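You operate a simulated robot arm through the tools that you are given. There is no shell and no other tool. Be economical: measure what you need, move in short steps, check, and stop when the job is done.

Carry out the task below with a simulated robot arm. There is one attempt and no reset: what you move stays moved.

TASK
Turn the teal wheel till the winder display shows the card's wraps.
Fine: lower the tape lever first, fingers clear; afterwards raise it and put the steel fitting in the green tray.

Only the result counts: the job must be done as asked and must still hold three seconds after the hand-in. Knocking over, shifting, dropping, spilling or breaking anything else fails it.

THE ROBOT
A 7-joint arm with a two-finger parallel gripper, fixed in place. Base frame: the origin is at the foot of the arm, x ahead of it, y to its left, z up; the work surface is at about z = 880. Readings come in mm, degrees, newtons and seconds.
With the tool pointing down near the work surface it reaches from about 240 to 680 mm from the base axis. Its first joint turns from -66.0 to 66.0 degrees. Payload 2.4 kg.
The TCP is the grasp point between the finger pads, 30 mm short of the fingertips. In the tool frame z runs along the fingers and y along their closing line. The gripper opens to 94 mm. The fingers are 28 mm wide and 10 mm thick; the gripper's body (50 by 96 mm) begins 55 mm behind the TCP.
Orientation is told as [roll, pitch, yaw] about the base's x, y, z axes, in that order, counted from this pose: with the fingers straight down and closing along the base's y, the tool's x points along the base's -x, its y along +y and its z along -z.

THE INTERFACE
- The arm moves only by the tool jog_arm. Its argument "moves" is one flat list of numbers, 6 for each row, row after row: the shift along the base's x, y, z in mm, then the turn, a rotation vector about the base's x, y, z in degrees. In form: [x, y, z, rx, ry, rz, x, y, z, rx, ry, rz, ...]. A call has 1 to 12 rows; each row shifts and turns the commanded pose from where the row before left it. "grip" is the closure, from 0 (fully open) to 1 (shut), set as the call begins (left out, the last holds). Each row takes 0.2 s and may step no farther than 50 mm and 8.6 degrees from the row before; otherwise, or with a gripper value out of range, the whole call is refused. A pose out of reach is approached as far as the arm can. The call stops where the force on the tool passes 60 N (or 10 N more than at its start, if that is more) or the arm is blocked; 0.2 s more then pass. The fingers move at their own pace (about 153 mm/s each) and stop on an object; they squeeze with about 29 N. The grip force told is the motor's: it shows also when the fingers shut on nothing. Time passes only in rows, and 0.2 s behind the last, so rows that do not move let the fingers close. The reply holds the time, the measured pose of the TCP, the force on the tool along the base axes, the opening and the grip force, in the units named above and with some noise.
- Cameras (640 x 400 px; columns grow to the right, rows downward): "scene" is fixed at [43.6, 487.2, 1432.3]; the picture's right is [-0.62, -0.78, 0.00], its down [-0.52, 0.42, -0.74] and it looks along [0.58, -0.46, -0.67] (base axes); focal length 242 px, centre (320, 200). "wrist" rides on the gripper at [76, 14, -102] in the tool frame; the picture's right is [-0.18, 0.98, 0.00], its down [-0.75, -0.14, -0.64] and it looks along [-0.63, -0.12, 0.77] (tool axes); focal length 243 px, centre (320, 200). There is no depth. A picture from a camera that has moved, and an enlarged one, comes with that camera's place and axes in the base frame and with its lens.
- capture(camera): a new picture of that camera. The clock stands still meanwhile.
- inspect(camera, box): a new picture of the part [left, top, right, bottom] of that camera's present view, enlarged. The clock stands still meanwhile.
- close_job(): hands the job in; it is judged then, once.

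Go step by step. Nothing tells you positions but the pictures and the camera data: compare them with the known pose of the tool, close in by small moves and look again before you grip or let go. The budget is 120 turns and 76 pictures, counting those below and the enlarged ones. Unless the task says otherwise, let go and move clear before handing in, and close with one line.

The tools are called after ">>>" as name(argument=value, ...) on one line, values as JSON. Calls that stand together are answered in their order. jog_arm: Moves the arm, as the interface text tells. Its arguments: {"type":"object","properties":{"moves":{"type":"array"},"grip":{"type":"number"}},"required":["moves"]} The other tools are called the same way: capture (camera) takes a picture; inspect (camera, box) takes an enlarged picture of a part of a camera's view; close_job () hands the job in.

At the start:

```text
time: 0.0
position: [421.7, -39.0, 1242.0]
ee_rot: [0.0, 0.0, -0.2]
wrist_force: [-0.1, 0.7, -0.2]
width: 94.0
grasp_force: 0.0
```

scene: 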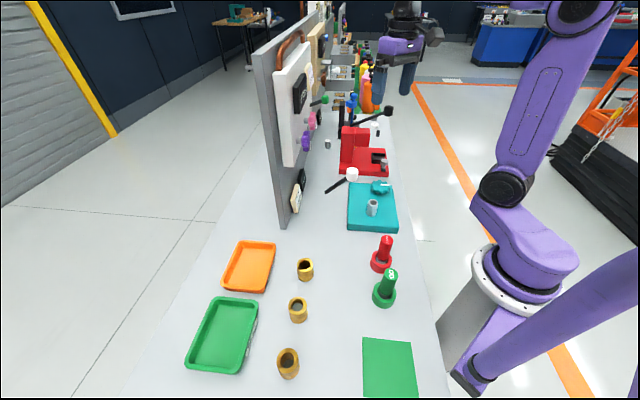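
wrist: 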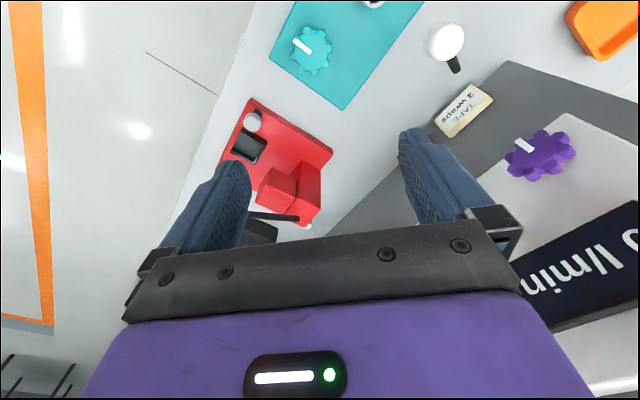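

I see a teal winder with a wheel, a lever with a white knob, and a card on the panel. I'll look closer at each.

>>> inspect(camera="scene", box=[260, 80, 420, 240])

>>> inspect(camera="wrist", box=[220, 0, 540, 200])

>>> inspect(camera="scene", box=[160, 160, 480, 400])

```text
2.50 times, centred on (340, 160) of scene
camera zoom: at [43.6, 487.2, 1432.3], right [-0.62, -0.78, 0.0], down [-0.52, 0.42, -0.74], along [0.58, -0.46, -0.67], focal length 605 px, centre (270, 300)
```

zoom: 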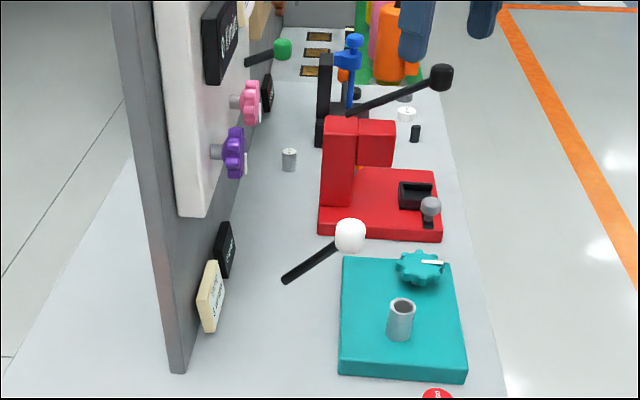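

```text
2.00 times, centred on (380, 100) of wrist
camera zoom: at [345.1, -25.9, 1343.9], right [0.18, 0.98, 0.0], down [0.75, -0.14, 0.64], along [0.63, -0.12, -0.77], focal length 485 px, centre (200, 400)
```

zoom: 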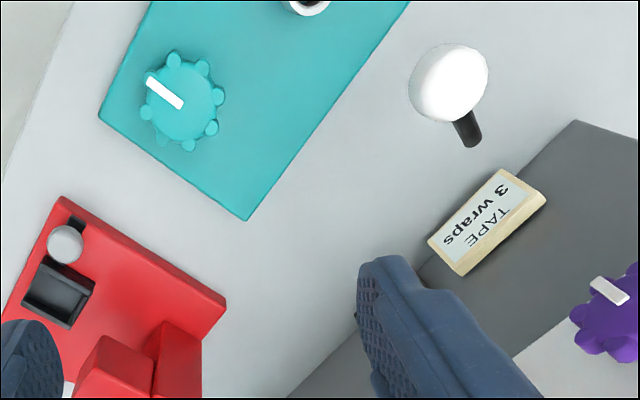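

```text
1.67 times, centred on (320, 280) of scene
camera zoom: at [43.6, 487.2, 1432.3], right [-0.62, -0.78, 0.0], down [-0.52, 0.42, -0.74], along [0.58, -0.46, -0.67], focal length 403 px, centre (320, 67)
```

zoom: 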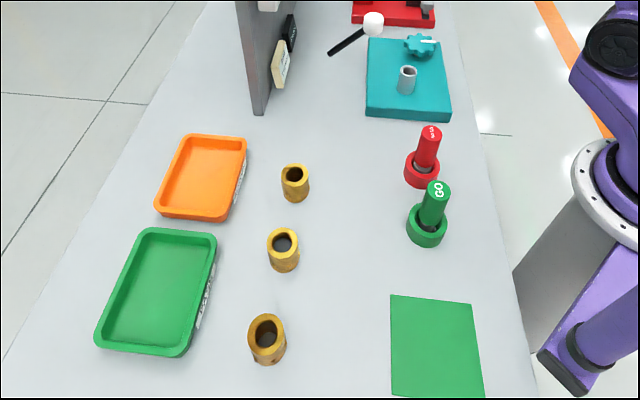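

Triangulating, the teal wheel is near (404,-51,930), the white knob is near (402,93,1047), and the card says 3 wraps. I'll shift the wrist camera left and back for a clearer view of the panel and lever.

>>> jog_arm(moves=[-45, 45, 0, 0, 0, 0, -45, 45, 0, 0, 0, 0, 0, 0, 0, 0, 0, 0])

>>> capture(camera="wrist")

```text
refused: row 1 steps farther than a row can; nothing moved
```

```text
70 pictures are left
camera wrist: at [345.1, -25.9, 1343.9], right [0.18, 0.98, 0.0], down [0.75, -0.14, 0.64], along [0.63, -0.12, -0.77], focal length 243 px, centre (320, 200)
```

wrist: 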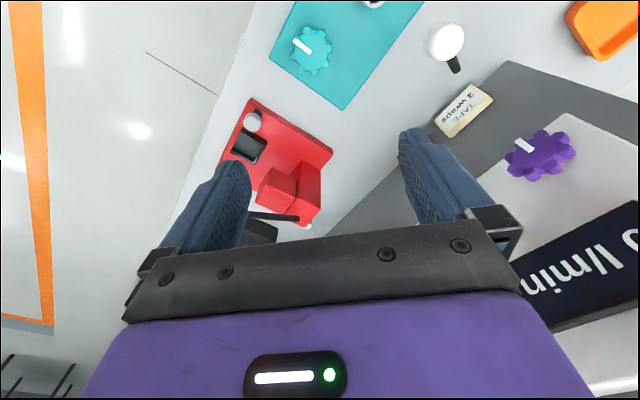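

The panel actually stands diagonally, facing (-0.7,-0.7). I'll redo the move in smaller steps.

>>> jog_arm(moves=[-30, 30, 0, 0, 0, 0, -30, 30, 0, 0, 0, 0, -30, 30, 0, 0, 0, 0, 0, 0, -40, 0, 0, 0, 0, 0, -40, 0, 0, 0])

>>> capture(camera="wrist")

```text
time: 1.2
position: [330.8, 49.0, 1161.1]
ee_rot: [0.0, 0.0, 0.0]
wrist_force: [0.0, 0.4, 0.8]
width: 94.0
grasp_force: 0.1
```

```text
69 pictures are left
camera wrist: at [254.9, 63.2, 1263.8], right [0.18, 0.98, 0.0], down [0.75, -0.14, 0.64], along [0.63, -0.12, -0.77], focal length 243 px, centre (320, 200)
```

wrist: 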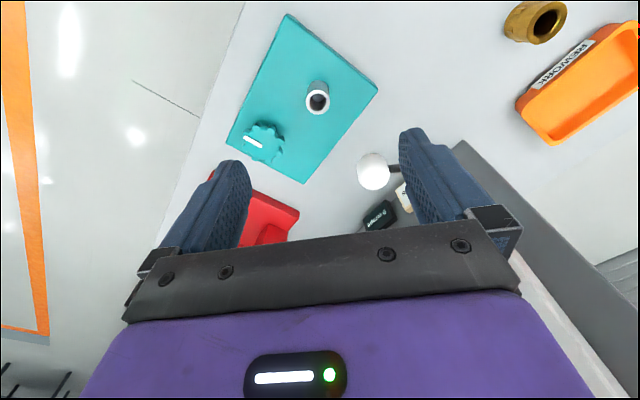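

The black plate beside the card has text on it, so it may be the winder display. I'll zoom in.

>>> inspect(camera="wrist", box=[340, 130, 436, 240])

>>> inspect(camera="scene", box=[280, 150, 410, 240])

```text
3.64 times, centred on (388, 185) of wrist
camera zoom: at [254.9, 63.2, 1263.8], right [0.18, 0.98, 0.0], down [0.75, -0.14, 0.64], along [0.63, -0.12, -0.77], focal length 882 px, centre (73, 254)
```

zoom: 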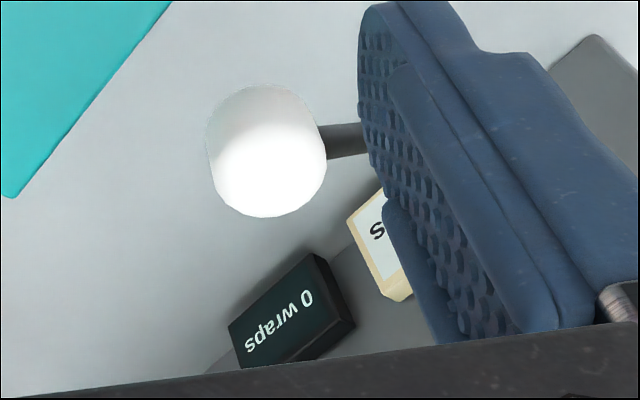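

```text
4.44 times, centred on (345, 195) of scene
camera zoom: at [43.6, 487.2, 1432.3], right [-0.62, -0.78, 0.0], down [-0.52, 0.42, -0.74], along [0.58, -0.46, -0.67], focal length 1075 px, centre (209, 222)
```

zoom: 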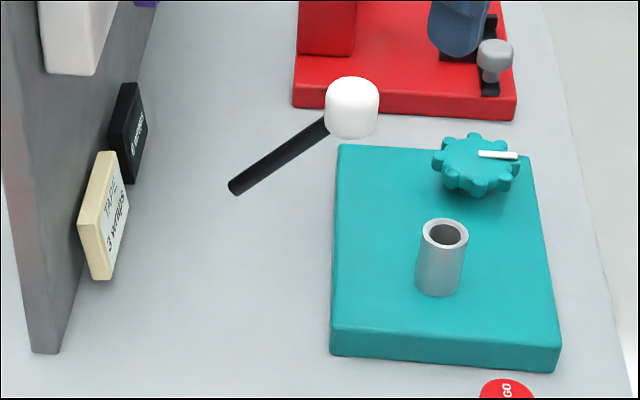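

The display reads 0 wraps, and the card wants 3. The lever is a rod pivoting near (457,140,975) with its raised knob at (402,93,1047). I'll yaw the tool by about 43° and hover above the knob.

>>> jog_arm(moves=[14.2, 8.8, 0, 0, 0, 8.6, 14.2, 8.8, 0, 0, 0, 8.6, 14.2, 8.8, 0, 0, 0, 8.6, 14.2, 8.8, 0, 0, 0, 8.6, 14.2, 8.8, 0, 0, 0, 8.6], grip=0)

>>> capture(camera="wrist")

>>> capture(camera="scene")

```text
time: 2.4
position: [402.0, 93.9, 1162.4]
ee_rot: [0.0, 0.1, 43.2]
wrist_force: [0.7, 0.0, 0.2]
width: 93.8
grasp_force: 0.1
```

```text
66 pictures are left
camera wrist: at [336.9, 51.8, 1264.0], right [-0.54, 0.84, 0.0], down [0.65, 0.41, 0.64], along [0.54, 0.35, -0.77], focal length 243 px, centre (320, 200)
```

wrist: 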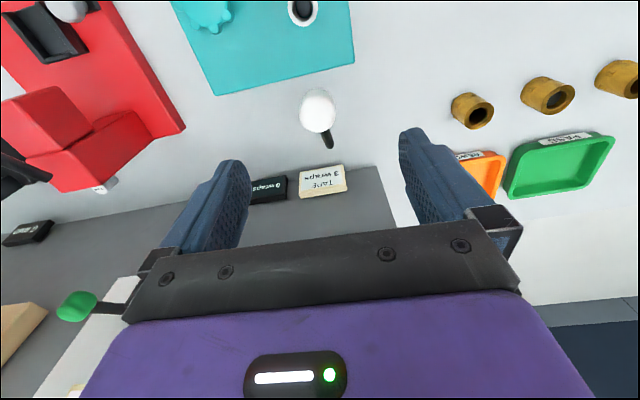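

```text
65 pictures are left
```

scene: 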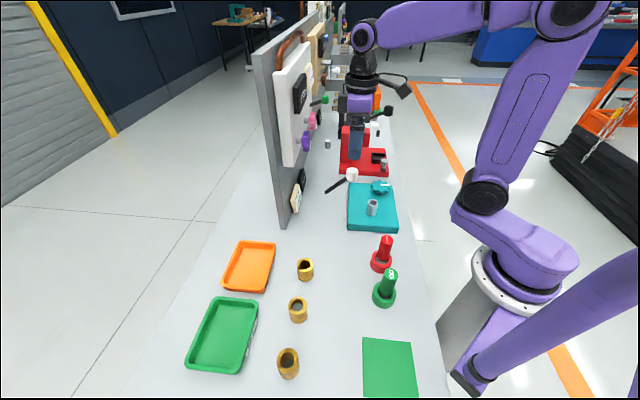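

The knob is confirmed at about (403,93,1047), with the pivot near (454,140,980). I'll descend with the fingers on either side of the knob and grip it slightly high.

>>> jog_arm(moves=[0, 0, -35, 0, 0, 0, 0, 0, -35, 0, 0, 0, 0, 0, -32, 0, 0, 0, 0, 0, 0, 0, 0, 0])

>>> capture(camera="wrist")

>>> inspect(camera="scene", box=[280, 120, 420, 220])

```text
time: 3.4
position: [403.4, 94.5, 1059.5]
ee_rot: [0.0, 0.0, 43.1]
wrist_force: [-0.7, 1.4, 0.3]
width: 93.8
grasp_force: 0.0
```

```text
64 pictures are left
camera wrist: at [337.0, 52.1, 1161.8], right [-0.54, 0.84, 0.0], down [0.65, 0.41, 0.64], along [0.54, 0.34, -0.77], focal length 243 px, centre (320, 200)
```

wrist: 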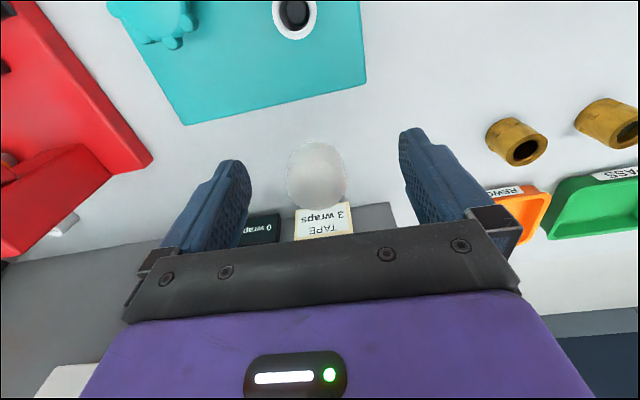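

```text
4.00 times, centred on (350, 170) of scene
camera zoom: at [43.6, 487.2, 1432.3], right [-0.62, -0.78, 0.0], down [-0.52, 0.42, -0.74], along [0.58, -0.46, -0.67], focal length 968 px, centre (200, 320)
```

zoom: 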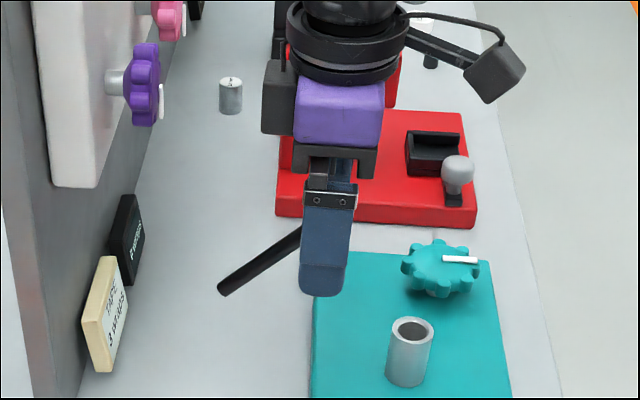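

The knob sits between the fingers, so I'll close the gripper.

>>> jog_arm(moves=[0, 0, 0, 0, 0, 0, 0, 0, 0, 0, 0, 0], grip=1)

```text
time: 4.0
position: [403.1, 92.0, 1059.3]
ee_rot: [-0.1, -0.1, 43.0]
wrist_force: [12.3, -9.3, -7.8]
width: 30.9
grasp_force: 44.9
```

I have hold of the knob at a 31 mm opening. Next I'll arc it down about 44° toward horizontal.

>>> jog_arm(moves=[-5.96, -5.38, -9.46, 0, 0, 0, -5.02, -4.53, -10.41, 0, 0, 0, -3.98, -3.6, -11.18, 0, 0, 0, -2.89, -2.61, -11.77, 0, 0, 0, -1.76, -1.59, -12.19, 0, 0, 0, -0.59, -0.54, -12.38, 0, 0, 0])

>>> inspect(camera="scene", box=[280, 120, 420, 220])

```text
time: 5.4
position: [384.9, 72.4, 993.2]
ee_rot: [-0.1, -0.2, 42.9]
wrist_force: [22.4, -33.1, 12.1]
width: 31.3
grasp_force: 45.1
```

```text
4.00 times, centred on (350, 170) of scene
camera zoom: at [44.0, 486.2, 1432.7], right [-0.62, -0.78, 0.0], down [-0.52, 0.42, -0.74], along [0.58, -0.46, -0.67], focal length 968 px, centre (200, 320)
```

zoom: 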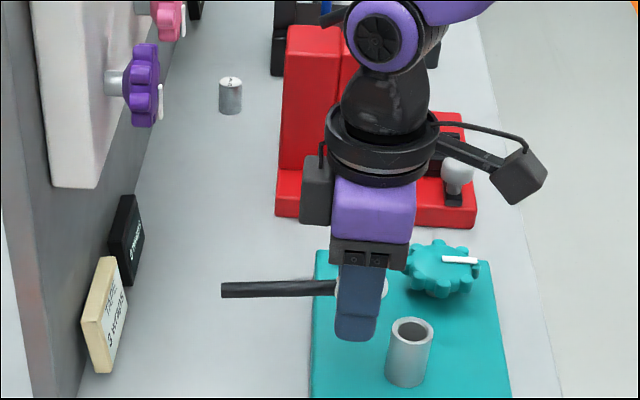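

The lever is horizontal with no stop felt yet. There's a sideways force from misalignment, so I'll relieve that and continue the arc gently.

>>> jog_arm(moves=[2.4, -4.3, 0, 0, 0, 0, 0.56, 0.56, -12.38, 0, 0, 0, 1.66, 1.66, -12.19, 0, 0, 0])

>>> inspect(camera="scene", box=[280, 120, 420, 220])

```text
time: 6.2
position: [384.2, 72.9, 967.5]
ee_rot: [0.1, 0.4, 43.0]
wrist_force: [-8.4, -18.7, 37.0]
width: 31.8
grasp_force: 45.4
```

```text
4.00 times, centred on (350, 170) of scene
camera zoom: at [42.8, 486.6, 1432.6], right [-0.62, -0.78, 0.0], down [-0.52, 0.42, -0.74], along [0.58, -0.46, -0.67], focal length 968 px, centre (200, 320)
```

zoom: 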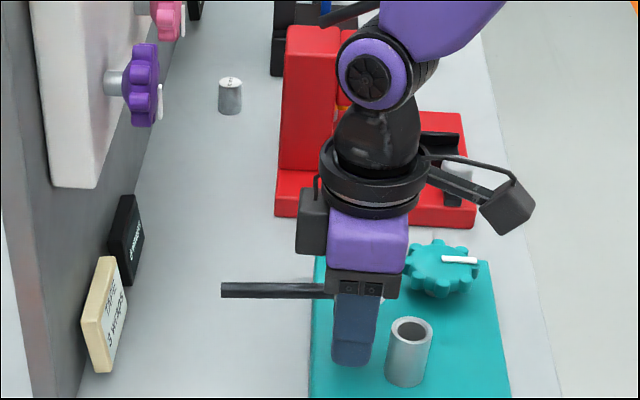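

The lever has stopped at horizontal: vertical force rose and the fingers slid down the knob. I'll open and retreat straight up.

>>> jog_arm(moves=[0, 0, 0, 0, 0, 0, 0, 0, 0, 0, 0, 0, 0, 0, 40, 0, 0, 0, 0, 0, 40, 0, 0, 0, 0, 0, 40, 0, 0, 0, 0, 0, 0, 0, 0, 0], grip=0)

>>> capture(camera="wrist")

>>> inspect(camera="scene", box=[280, 120, 420, 220])

```text
time: 7.6
position: [385.8, 73.8, 1088.7]
ee_rot: [0.0, 0.0, 43.0]
wrist_force: [-0.1, 1.0, 0.4]
width: 93.7
grasp_force: 0.0
```

```text
60 pictures are left
camera wrist: at [320.8, 31.4, 1190.9], right [-0.54, 0.84, 0.0], down [0.65, 0.41, 0.64], along [0.54, 0.34, -0.77], focal length 243 px, centre (320, 200)
```

wrist: 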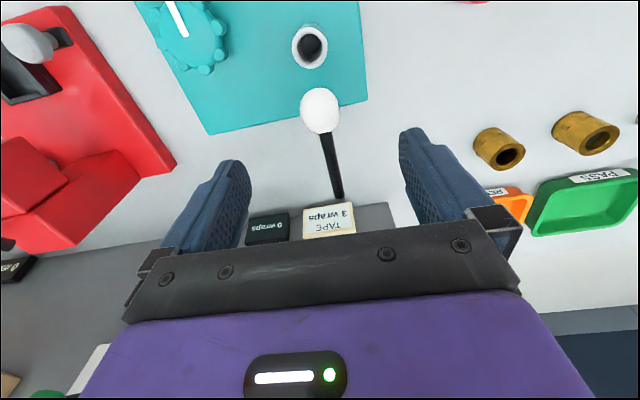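

```text
4.00 times, centred on (350, 170) of scene
camera zoom: at [43.6, 487.2, 1432.3], right [-0.62, -0.78, 0.0], down [-0.52, 0.42, -0.74], along [0.58, -0.46, -0.67], focal length 968 px, centre (200, 320)
```

zoom: 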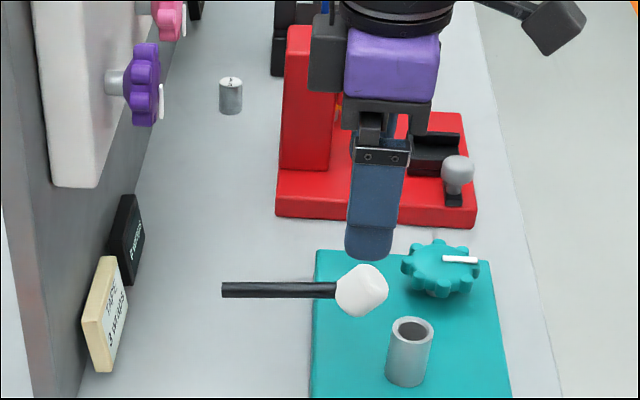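

The lever is down and holding. Before going to the wheel I want to know where the red press's lever knob is, so I don't hit it.

>>> capture(camera="scene")

>>> jog_arm(moves=[-10, -40, 15, 0, 0, 0, -10, -40, 15, 0, 0, 0, 0, 0, 0, 0, 0, 0])

>>> capture(camera="wrist")

```text
58 pictures are left
```

scene: 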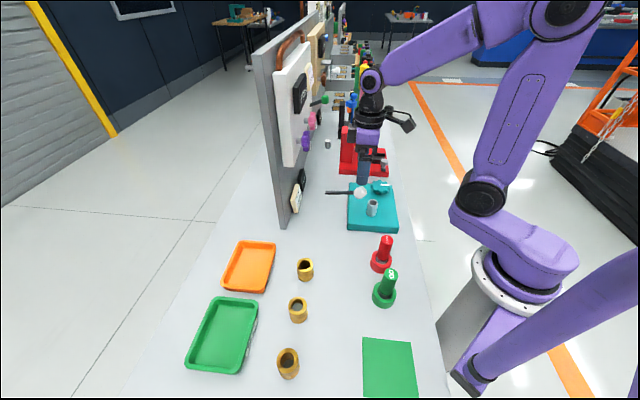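

```text
time: 8.4
position: [367.2, -6.9, 1119.1]
ee_rot: [0.1, 0.0, 43.1]
wrist_force: [-0.5, 1.6, -0.3]
width: 93.9
grasp_force: 0.1
```

```text
57 pictures are left
camera wrist: at [301.1, -48.7, 1220.2], right [-0.54, 0.84, 0.0], down [0.65, 0.41, 0.64], along [0.54, 0.34, -0.77], focal length 243 px, centre (320, 200)
```

wrist: 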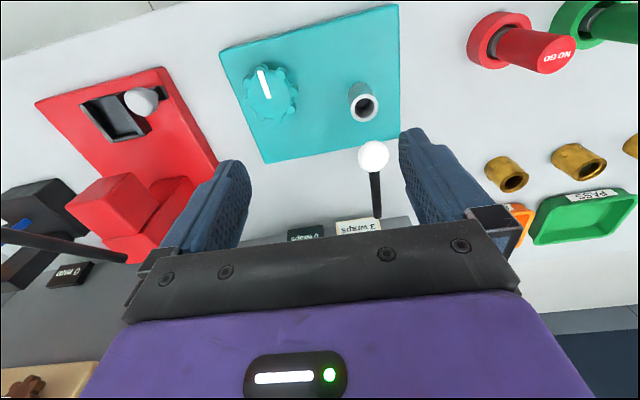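

The press's lever is well away from the wheel. I'll move over the wheel at about (404,-51) and lower partway to check.

>>> jog_arm(moves=[18, -22, 0, 0, 0, 0, 18, -22, 0, 0, 0, 0, 0, 0, -40, 0, 0, 0, 0, 0, -40, 0, 0, 0, 0, 0, 0, 0, 0, 0])

>>> capture(camera="wrist")

>>> inspect(camera="scene", box=[320, 120, 420, 220])

```text
time: 9.6
position: [403.0, -49.1, 1037.9]
ee_rot: [0.0, 0.0, 43.0]
wrist_force: [0.9, 0.7, -0.2]
width: 93.9
grasp_force: 0.1
```

```text
56 pictures are left
camera wrist: at [337.4, -91.8, 1140.4], right [-0.54, 0.84, 0.0], down [0.65, 0.41, 0.64], along [0.54, 0.34, -0.77], focal length 243 px, centre (320, 200)
```

wrist: 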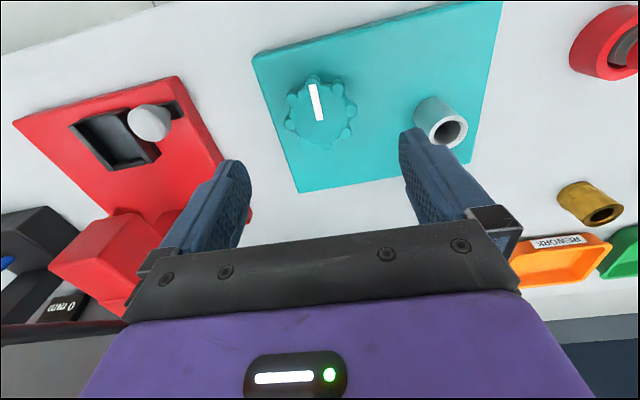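

```text
4.00 times, centred on (370, 170) of scene
camera zoom: at [43.6, 487.2, 1432.3], right [-0.62, -0.78, 0.0], down [-0.52, 0.42, -0.74], along [0.58, -0.46, -0.67], focal length 968 px, centre (120, 320)
```

zoom: 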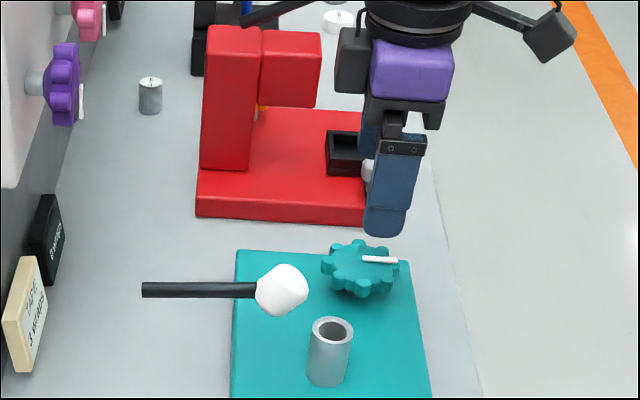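

The wheel is centred at about (402,-50), with the block top near z 900. I'll lower so the fingertips sit beside the wheel at about z 912.

>>> jog_arm(moves=[0, -1, -40, 0, 0, 0, 0, 0, -35, 0, 0, 0, 0, 0, -21, 0, 0, 0, 0, 0, 0, 0, 0, 0])

>>> capture(camera="wrist")

>>> inspect(camera="scene", box=[320, 120, 420, 220])

```text
time: 10.6
position: [402.3, -51.1, 941.8]
ee_rot: [0.0, 0.1, 43.1]
wrist_force: [-1.1, 0.0, -0.2]
width: 93.9
grasp_force: 0.1
```

```text
54 pictures are left
camera wrist: at [337.3, -93.5, 1044.4], right [-0.54, 0.84, 0.0], down [0.65, 0.41, 0.64], along [0.54, 0.34, -0.77], focal length 243 px, centre (320, 200)
```

wrist: 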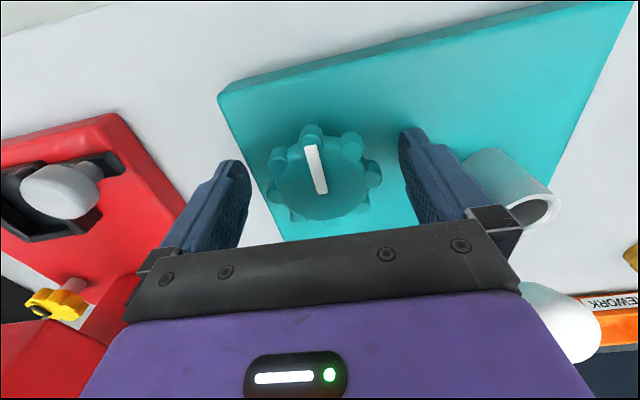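

```text
4.00 times, centred on (370, 170) of scene
camera zoom: at [43.6, 487.2, 1432.3], right [-0.62, -0.78, 0.0], down [-0.52, 0.42, -0.74], along [0.58, -0.46, -0.67], focal length 968 px, centre (120, 320)
```

zoom: 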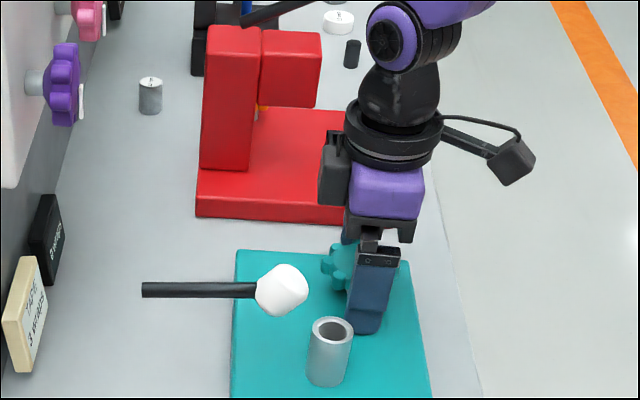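

The wheel is centred between the fingers. I'll close on it and make a small clockwise test turn.

>>> jog_arm(moves=[0, 0, 0, 0, 0, 0, 0, 0, 0, 0, 0, 0, 0, 0, 0, 0, 0, 0], grip=1)

>>> jog_arm(moves=[0, 0, 0, 0, 0, -8, 0, 0, 0, 0, 0, -8, 0, 0, 0, 0, 0, -8, 0, 0, 0, 0, 0, 0])

>>> inspect(camera="scene", box=[280, 160, 320, 220])

>>> capture(camera="wrist")

```text
time: 11.4
position: [402.2, -50.7, 942.6]
ee_rot: [0.1, 0.1, 43.1]
wrist_force: [-7.3, 11.9, -4.4]
width: 59.7
grasp_force: 45.5
```

```text
time: 12.4
position: [402.4, -51.4, 942.3]
ee_rot: [0.0, 0.0, 19.0]
wrist_force: [-11.6, 22.6, 4.2]
width: 59.6
grasp_force: 45.2
```

```text
6.67 times, centred on (300, 190) of scene
camera zoom: at [43.2, 487.8, 1432.1], right [-0.62, -0.78, 0.0], down [-0.52, 0.42, -0.74], along [0.58, -0.46, -0.67], focal length 1613 px, centre (453, 267)
```

zoom: 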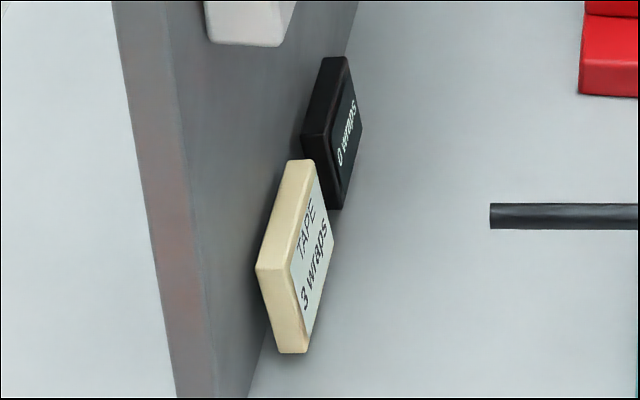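

```text
51 pictures are left
camera wrist: at [325.5, -61.9, 1044.3], right [-0.15, 0.99, 0.0], down [0.76, 0.11, 0.64], along [0.63, 0.09, -0.77], focal length 243 px, centre (320, 200)
```

wrist: 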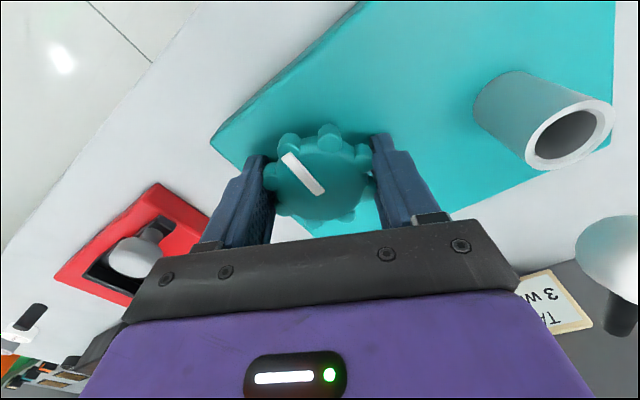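

The wheel stayed put while the hand turned, so it's probably against a stop at 0 clockwise. I'll try counter-clockwise.

>>> jog_arm(moves=[0, 0, 0, 0, 0, 8, 0, 0, 0, 0, 0, 8, 0, 0, 0, 0, 0, 8, 0, 0, 0, 0, 0, 8, 0, 0, 0, 0, 0, 8, 0, 0, 0, 0, 0, 0])

>>> inspect(camera="scene", box=[280, 160, 320, 220])

>>> capture(camera="wrist")

```text
time: 13.8
position: [402.2, -49.9, 942.0]
ee_rot: [0.0, 0.0, 59.2]
wrist_force: [-6.7, 22.0, 3.1]
width: 59.6
grasp_force: 45.5
```

```text
6.67 times, centred on (300, 190) of scene
camera zoom: at [43.4, 487.8, 1432.1], right [-0.62, -0.78, 0.0], down [-0.52, 0.42, -0.74], along [0.58, -0.46, -0.67], focal length 1613 px, centre (453, 267)
```

zoom: 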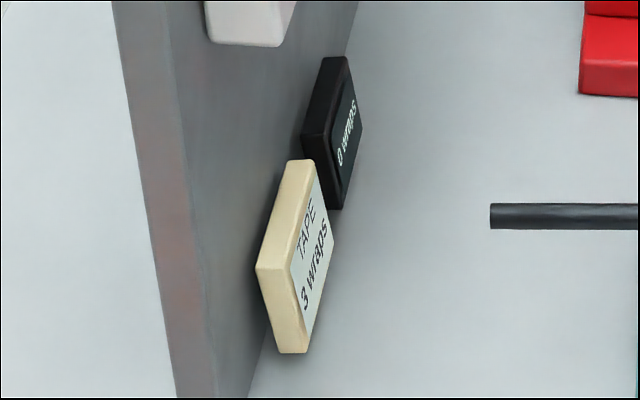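

```text
49 pictures are left
camera wrist: at [351.2, -109.2, 1044.0], right [-0.75, 0.66, 0.0], down [0.51, 0.57, 0.64], along [0.42, 0.48, -0.77], focal length 243 px, centre (320, 200)
```

wrist: 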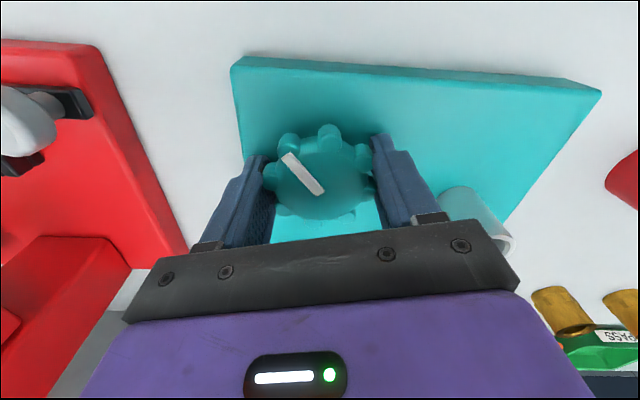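

Now the wheel follows the hand, about +40° so far, and the display still reads 0. I'll keep turning counter-clockwise in steps.

>>> jog_arm(moves=[0, 0, 0, 0, 0, 8, 0, 0, 0, 0, 0, 8, 0, 0, 0, 0, 0, 8, 0, 0, 0, 0, 0, 8, 0, 0, 0, 0, 0, 8, 0, 0, 0, 0, 0, 0])

>>> inspect(camera="scene", box=[280, 160, 320, 220])

>>> capture(camera="wrist")

```text
time: 15.2
position: [403.4, -51.7, 942.4]
ee_rot: [-0.1, -0.1, 99.1]
wrist_force: [-0.7, 14.2, 1.7]
width: 59.8
grasp_force: 44.9
```

```text
6.67 times, centred on (300, 190) of scene
camera zoom: at [43.5, 487.6, 1432.2], right [-0.62, -0.78, 0.0], down [-0.52, 0.42, -0.74], along [0.58, -0.46, -0.67], focal length 1613 px, centre (453, 267)
```

zoom: 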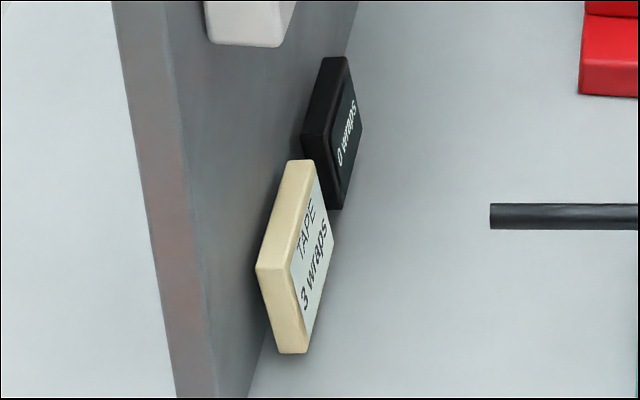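

```text
47 pictures are left
camera wrist: at [401.1, -128.7, 1044.0], right [-1.0, 0.03, 0.0], down [0.02, 0.77, 0.64], along [0.02, 0.64, -0.77], focal length 243 px, centre (320, 200)
```

wrist: 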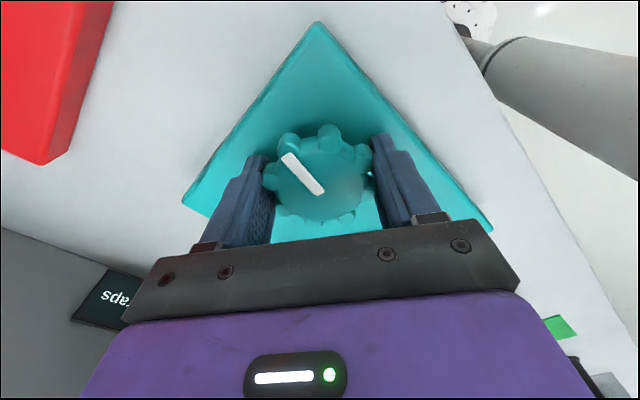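

The wheel has turned about 80° counter-clockwise and the display still reads 0, so a wrap takes more than that. I'll continue.

>>> jog_arm(moves=[0, 0, 0, 0, 0, 8, 0, 0, 0, 0, 0, 8, 0, 0, 0, 0, 0, 8, 0, 0, 0, 0, 0, 8, 0, 0, 0, 0, 0, 8, 0, 0, 0, 0, 0, 0])

>>> inspect(camera="scene", box=[280, 160, 320, 220])

```text
time: 16.6
position: [404.5, -49.3, 942.4]
ee_rot: [-0.2, 0.3, 139.2]
wrist_force: [9.7, 16.9, 7.0]
width: 59.6
grasp_force: 45.1
```

```text
6.67 times, centred on (300, 190) of scene
camera zoom: at [43.7, 487.7, 1432.2], right [-0.62, -0.78, 0.0], down [-0.52, 0.42, -0.74], along [0.58, -0.46, -0.67], focal length 1613 px, centre (453, 267)
```

zoom: 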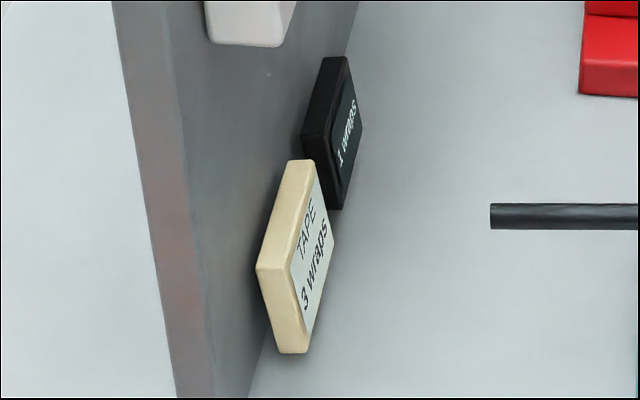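

The display now shows 1 wrap. I'll go on a bit further.

>>> jog_arm(moves=[0, 0, 0, 0, 0, 8, 0, 0, 0, 0, 0, 8, 0, 0, 0, 0, 0, 8, 0, 0, 0, 0, 0, 8, 0, 0, 0, 0, 0, 0])

>>> inspect(camera="scene", box=[280, 160, 320, 220])

```text
time: 17.8
position: [404.6, -50.0, 941.4]
ee_rot: [-0.1, 0.3, 171.2]
wrist_force: [16.7, 23.4, 2.4]
width: 59.8
grasp_force: 44.9
```

```text
6.67 times, centred on (300, 190) of scene
camera zoom: at [44.0, 487.9, 1432.1], right [-0.62, -0.78, 0.0], down [-0.52, 0.42, -0.74], along [0.58, -0.46, -0.67], focal length 1613 px, centre (453, 267)
```

zoom: 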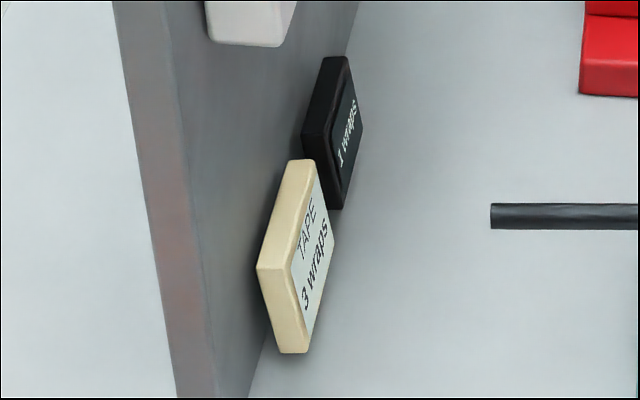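

Still 1 wrap after about 152°. I'll open, rotate the hand back 135° (a whole number of lobes), and regrip.

>>> jog_arm(moves=[0, 0, 0, 0, 0, 0, 0, 0, 0, 0, 0, 0, 0, 0, 0, 0, 0, -8.4375, 0, 0, 0, 0, 0, -8.4375, 0, 0, 0, 0, 0, -8.4375, 0, 0, 0, 0, 0, -8.4375, 0, 0, 0, 0, 0, -8.4375, 0, 0, 0, 0, 0, -8.4375, 0, 0, 0, 0, 0, -8.4375, 0, 0, 0, 0, 0, -8.4375], grip=0)

>>> jog_arm(moves=[0, 0, 0, 0, 0, -8.4375, 0, 0, 0, 0, 0, -8.4375, 0, 0, 0, 0, 0, -8.4375, 0, 0, 0, 0, 0, -8.4375, 0, 0, 0, 0, 0, -8.4375, 0, 0, 0, 0, 0, -8.4375, 0, 0, 0, 0, 0, -8.4375, 0, 0, 0, 0, 0, -8.4375, 0, 0, 0, 0, 0, 0])

>>> capture(camera="wrist")

>>> capture(camera="scene")

```text
time: 20.0
position: [402.2, -50.0, 942.0]
ee_rot: [0.0, 0.0, 103.4]
wrist_force: [0.0, 0.7, 0.1]
width: 94.2
grasp_force: 0.0
```

```text
time: 22.0
position: [402.6, -51.6, 942.1]
ee_rot: [0.0, 0.0, 35.8]
wrist_force: [-0.7, 0.3, -0.8]
width: 94.0
grasp_force: 0.1
```

```text
44 pictures are left
camera wrist: at [332.4, -84.6, 1043.9], right [-0.43, 0.9, 0.0], down [0.69, 0.33, 0.64], along [0.58, 0.27, -0.77], focal length 243 px, centre (320, 200)
```

wrist: 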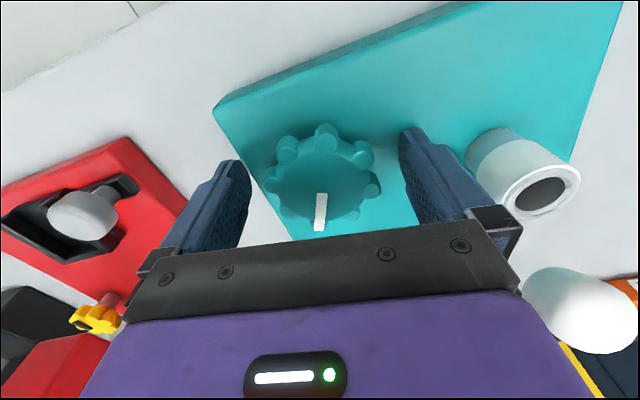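

```text
43 pictures are left
```

scene: 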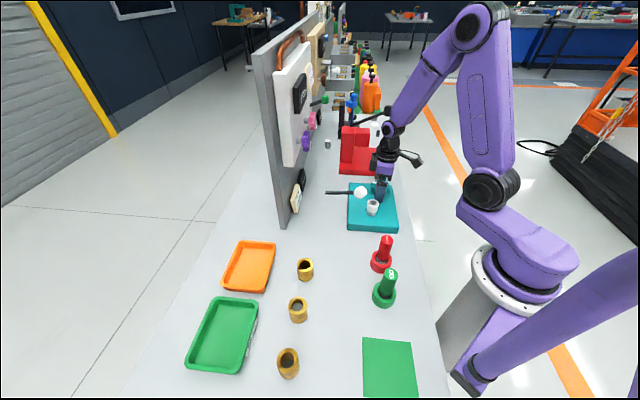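

The wheel held its position and white tape is building up on the fitting. I'll regrip and continue.

>>> jog_arm(moves=[0, 0, 0, 0, 0, 0, 0, 0, 0, 0, 0, 0, 0, 0, 0, 0, 0, 8, 0, 0, 0, 0, 0, 8, 0, 0, 0, 0, 0, 8, 0, 0, 0, 0, 0, 8, 0, 0, 0, 0, 0, 0], grip=1)

>>> inspect(camera="scene", box=[280, 160, 320, 220])

```text
time: 23.6
position: [402.2, -50.7, 942.3]
ee_rot: [-0.1, 0.0, 68.3]
wrist_force: [0.7, 25.6, 19.9]
width: 59.5
grasp_force: 45.1
```

```text
6.67 times, centred on (300, 190) of scene
camera zoom: at [43.3, 487.9, 1432.1], right [-0.62, -0.78, 0.0], down [-0.52, 0.42, -0.74], along [0.58, -0.46, -0.67], focal length 1613 px, centre (453, 267)
```

zoom: 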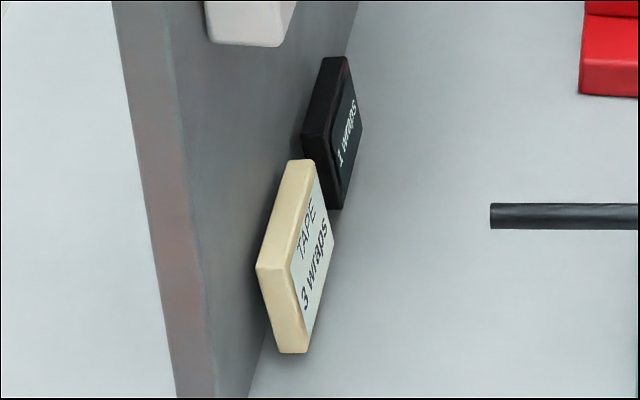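

About 184° turned and still 1 wrap. I'll keep going.

>>> jog_arm(moves=[0, 0, 0, 0, 0, 8, 0, 0, 0, 0, 0, 8, 0, 0, 0, 0, 0, 8, 0, 0, 0, 0, 0, 8, 0, 0, 0, 0, 0, 0])

>>> inspect(camera="scene", box=[280, 160, 320, 220])

```text
time: 24.8
position: [402.9, -48.4, 941.8]
ee_rot: [-0.1, 0.0, 100.2]
wrist_force: [2.6, 26.0, 11.4]
width: 59.7
grasp_force: 44.7
```

```text
6.67 times, centred on (300, 190) of scene
camera zoom: at [43.5, 487.9, 1432.1], right [-0.62, -0.78, 0.0], down [-0.52, 0.42, -0.74], along [0.58, -0.46, -0.67], focal length 1613 px, centre (453, 267)
```

zoom: 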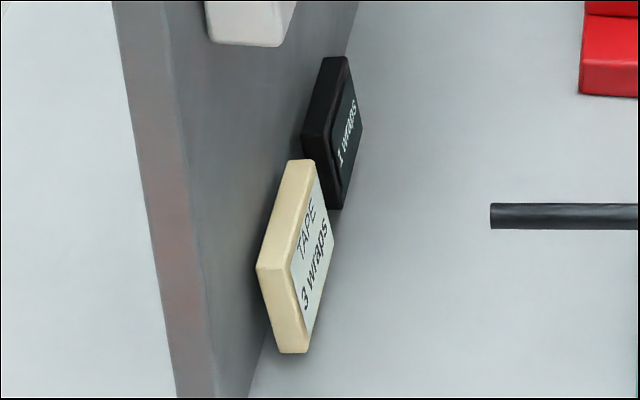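

About 216° turned and still 1 wrap. I'll continue through to yaw 164.

>>> jog_arm(moves=[0, 0, 0, 0, 0, 8, 0, 0, 0, 0, 0, 8, 0, 0, 0, 0, 0, 8, 0, 0, 0, 0, 0, 8, 0, 0, 0, 0, 0, 8, 0, 0, 0, 0, 0, 8, 0, 0, 0, 0, 0, 8, 0, 0, 0, 0, 0, 8, 0, 0, 0, 0, 0, 0])

>>> inspect(camera="scene", box=[280, 160, 320, 220])

```text
time: 26.8
position: [402.6, -50.2, 941.4]
ee_rot: [-0.1, -0.1, 164.2]
wrist_force: [4.8, 25.4, -8.9]
width: 59.6
grasp_force: 45.1
```

```text
6.67 times, centred on (300, 190) of scene
camera zoom: at [43.8, 487.9, 1432.1], right [-0.62, -0.78, 0.0], down [-0.52, 0.42, -0.74], along [0.58, -0.46, -0.67], focal length 1613 px, centre (453, 267)
```

zoom: 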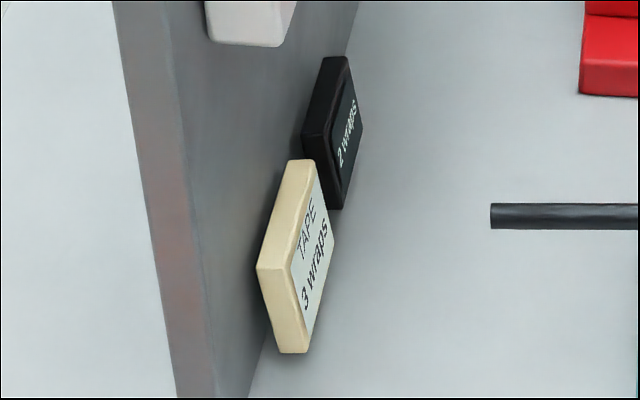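

Two wraps at about 280°. I'll regrip again with the hand turned back 135°.

>>> jog_arm(moves=[0, 0, 0, 0, 0, 0, 0, 0, 0, 0, 0, 0, 0, 0, 0, 0, 0, -8.4375, 0, 0, 0, 0, 0, -8.4375, 0, 0, 0, 0, 0, -8.4375, 0, 0, 0, 0, 0, -8.4375, 0, 0, 0, 0, 0, -8.4375, 0, 0, 0, 0, 0, -8.4375, 0, 0, 0, 0, 0, -8.4375, 0, 0, 0, 0, 0, -8.4375], grip=0)

>>> jog_arm(moves=[0, 0, 0, 0, 0, -8.4375, 0, 0, 0, 0, 0, -8.4375, 0, 0, 0, 0, 0, -8.4375, 0, 0, 0, 0, 0, -8.4375, 0, 0, 0, 0, 0, -8.4375, 0, 0, 0, 0, 0, -8.4375, 0, 0, 0, 0, 0, -8.4375, 0, 0, 0, 0, 0, -8.4375, 0, 0, 0, 0, 0, 0])

>>> jog_arm(moves=[0, 0, 0, 0, 0, 0, 0, 0, 0, 0, 0, 0, 0, 0, 0, 0, 0, 8, 0, 0, 0, 0, 0, 8, 0, 0, 0, 0, 0, 8, 0, 0, 0, 0, 0, 8, 0, 0, 0, 0, 0, 8, 0, 0, 0, 0, 0, 8, 0, 0, 0, 0, 0, 8, 0, 0, 0, 0, 0, 8, 0, 0, 0, 0, 0, 0], grip=1)

>>> inspect(camera="scene", box=[280, 160, 320, 220])

```text
time: 29.0
position: [401.7, -50.5, 942.3]
ee_rot: [0.1, 0.1, 96.2]
wrist_force: [-0.1, 0.1, -0.1]
width: 94.1
grasp_force: 0.0
```

```text
time: 31.0
position: [403.0, -51.6, 942.2]
ee_rot: [0.0, -0.1, 28.7]
wrist_force: [-0.2, -0.1, 0.7]
width: 94.0
grasp_force: 0.1
```

```text
time: 33.4
position: [402.9, -50.3, 942.4]
ee_rot: [0.1, 0.0, 93.1]
wrist_force: [5.1, 14.3, -9.1]
width: 59.6
grasp_force: 45.3
```

```text
6.67 times, centred on (300, 190) of scene
camera zoom: at [43.8, 487.6, 1432.2], right [-0.62, -0.78, 0.0], down [-0.52, 0.42, -0.74], along [0.58, -0.46, -0.67], focal length 1613 px, centre (453, 267)
```

zoom: 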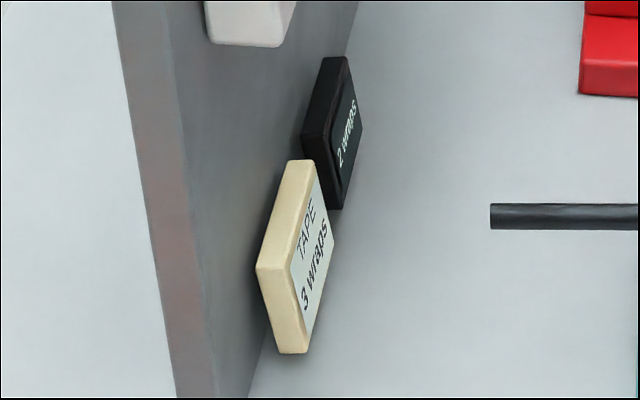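

About 344° turned and still 2 wraps. I'll continue.

>>> jog_arm(moves=[0, 0, 0, 0, 0, 8, 0, 0, 0, 0, 0, 8, 0, 0, 0, 0, 0, 8, 0, 0, 0, 0, 0, 8, 0, 0, 0, 0, 0, 8, 0, 0, 0, 0, 0, 0])

>>> inspect(camera="scene", box=[280, 160, 320, 220])

```text
time: 34.8
position: [404.0, -50.6, 941.7]
ee_rot: [-0.1, 0.2, 133.1]
wrist_force: [10.6, 18.3, 2.6]
width: 59.9
grasp_force: 44.9
```

```text
6.67 times, centred on (300, 190) of scene
camera zoom: at [43.8, 487.7, 1432.1], right [-0.62, -0.78, 0.0], down [-0.52, 0.42, -0.74], along [0.58, -0.46, -0.67], focal length 1613 px, centre (453, 267)
```

zoom: 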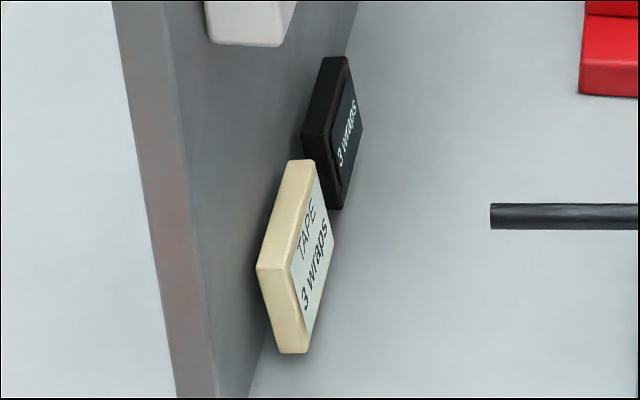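

The display shows 3 wraps, about 24° past the threshold. I'll release gently, rise clear and confirm.

>>> jog_arm(moves=[0, 0, 0, 0, 0, 0, 0, 0, 0, 0, 0, 0, 0, 0, 0, 0, 0, 0, 0, 0, 40, 0, 0, 0, 0, 0, 40, 0, 0, 0, 0, 0, 40, 0, 0, 0, 0, 0, 40, 0, 0, 0], grip=0)

>>> inspect(camera="scene", box=[280, 140, 420, 240])

>>> inspect(camera="scene", box=[280, 160, 320, 220])

```text
time: 36.4
position: [402.8, -50.6, 1101.3]
ee_rot: [0.2, 0.0, 132.9]
wrist_force: [0.1, 0.0, -0.1]
width: 94.1
grasp_force: 0.1
```

```text
4.00 times, centred on (350, 190) of scene
camera zoom: at [43.5, 487.2, 1432.3], right [-0.62, -0.78, 0.0], down [-0.52, 0.42, -0.74], along [0.58, -0.46, -0.67], focal length 968 px, centre (200, 240)
```

zoom: 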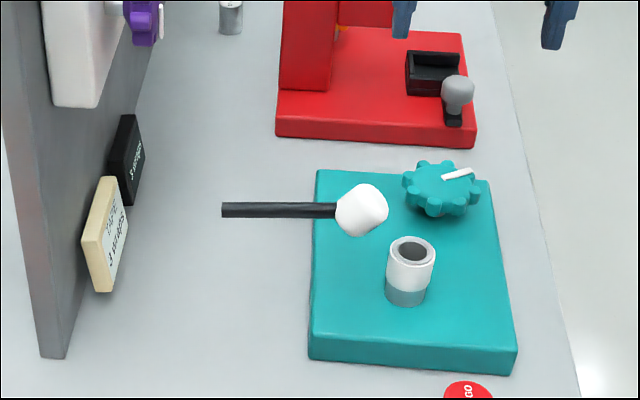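

```text
6.67 times, centred on (300, 190) of scene
camera zoom: at [43.5, 487.2, 1432.3], right [-0.62, -0.78, 0.0], down [-0.52, 0.42, -0.74], along [0.58, -0.46, -0.67], focal length 1613 px, centre (453, 267)
```

zoom: 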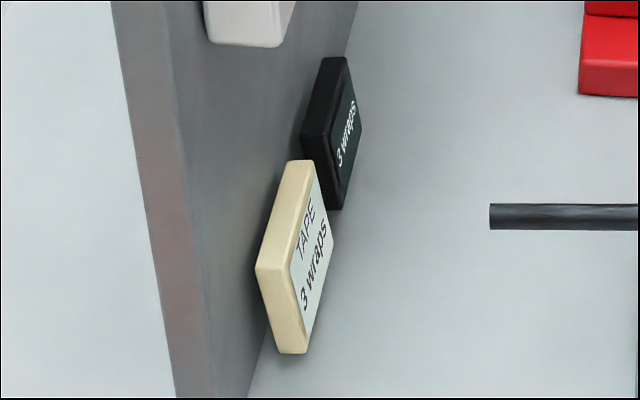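

The display reads 3 wraps and the wheel holds. Next I'll go back over the lever knob at about (384,72,980), with yaw 45.

>>> jog_arm(moves=[-1.7, 11.2, 0, 0, 0, -8, -1.7, 11.2, 0, 0, 0, -8, -1.7, 11.2, 0, 0, 0, -8, -1.7, 11.2, 0, 0, 0, -8, -1.7, 11.2, 0, 0, 0, -8, -1.7, 11.2, 0, 0, 0, -8, -1.7, 11.2, 0, 0, 0, -8, -1.7, 11.2, 0, 0, 0, -8, -1.7, 11.2, 0, 0, 0, -8, -1.7, 11.2, 0, 0, 0, -8, -1.7, 11.2, 0, 0, 0, -8, 0, 0, 0, 0, 0, 0])

>>> capture(camera="wrist")

```text
time: 39.0
position: [384.7, 72.5, 1101.5]
ee_rot: [0.0, -0.1, 44.8]
wrist_force: [-0.4, 0.6, -0.2]
width: 93.8
grasp_force: 0.1
```

```text
35 pictures are left
camera wrist: at [320.1, 28.6, 1204.1], right [-0.56, 0.83, 0.0], down [0.63, 0.43, 0.64], along [0.53, 0.36, -0.77], focal length 243 px, centre (320, 200)
```

wrist: 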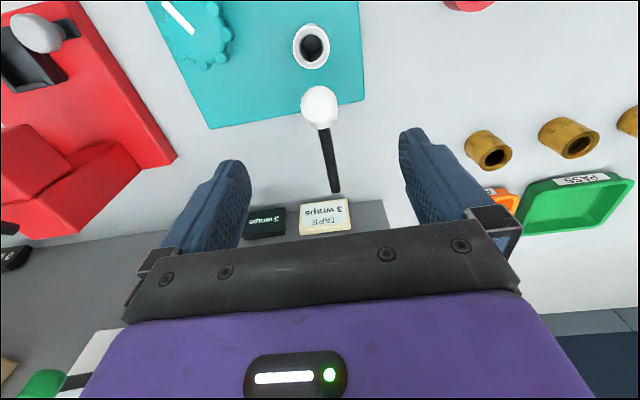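

The knob is centred, so I'll descend and grip it.

>>> jog_arm(moves=[0, 0, -40, 0, 0, 0, 0, 0, -40, 0, 0, 0, 0, 0, -36, 0, 0, 0, 0, 0, 0, 0, 0, 0])

>>> jog_arm(moves=[0, 0, 0, 0, 0, 0, 0, 0, 0, 0, 0, 0], grip=1)

>>> jog_arm(moves=[0.57, 0.57, 12.38, 0, 0, 0, 1.67, 1.67, 12.19, 0, 0, 0, 2.75, 2.75, 11.77, 0, 0, 0, 3.8, 3.8, 11.18, 0, 0, 0, 4.78, 4.78, 10.41, 0, 0, 0, 5.68, 5.68, 9.46, 0, 0, 0])

>>> inspect(camera="scene", box=[280, 140, 420, 240])

```text
time: 40.0
position: [385.7, 72.2, 984.5]
ee_rot: [0.0, 0.1, 44.9]
wrist_force: [0.4, 0.2, 0.6]
width: 94.0
grasp_force: 0.0
```

```text
time: 40.6
position: [383.4, 73.4, 983.9]
ee_rot: [0.1, 0.1, 44.9]
wrist_force: [-2.0, 2.5, -2.6]
width: 31.2
grasp_force: 44.6
```

```text
time: 42.0
position: [402.5, 91.9, 1052.1]
ee_rot: [0.2, 0.4, 44.9]
wrist_force: [-10.4, -2.9, -10.6]
width: 31.6
grasp_force: 44.9
```

```text
4.00 times, centred on (350, 190) of scene
camera zoom: at [43.4, 487.2, 1432.4], right [-0.62, -0.78, 0.0], down [-0.52, 0.42, -0.74], along [0.58, -0.46, -0.67], focal length 968 px, centre (200, 240)
```

zoom: 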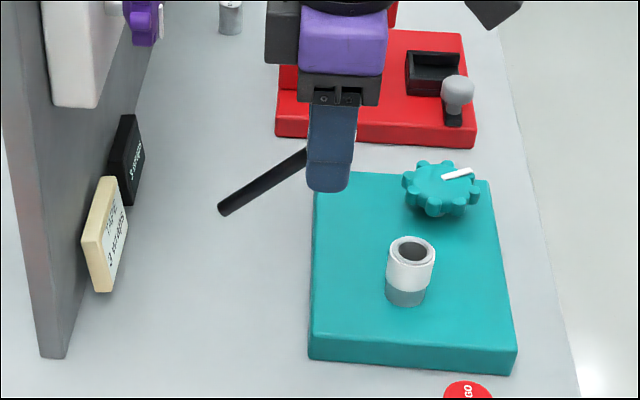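

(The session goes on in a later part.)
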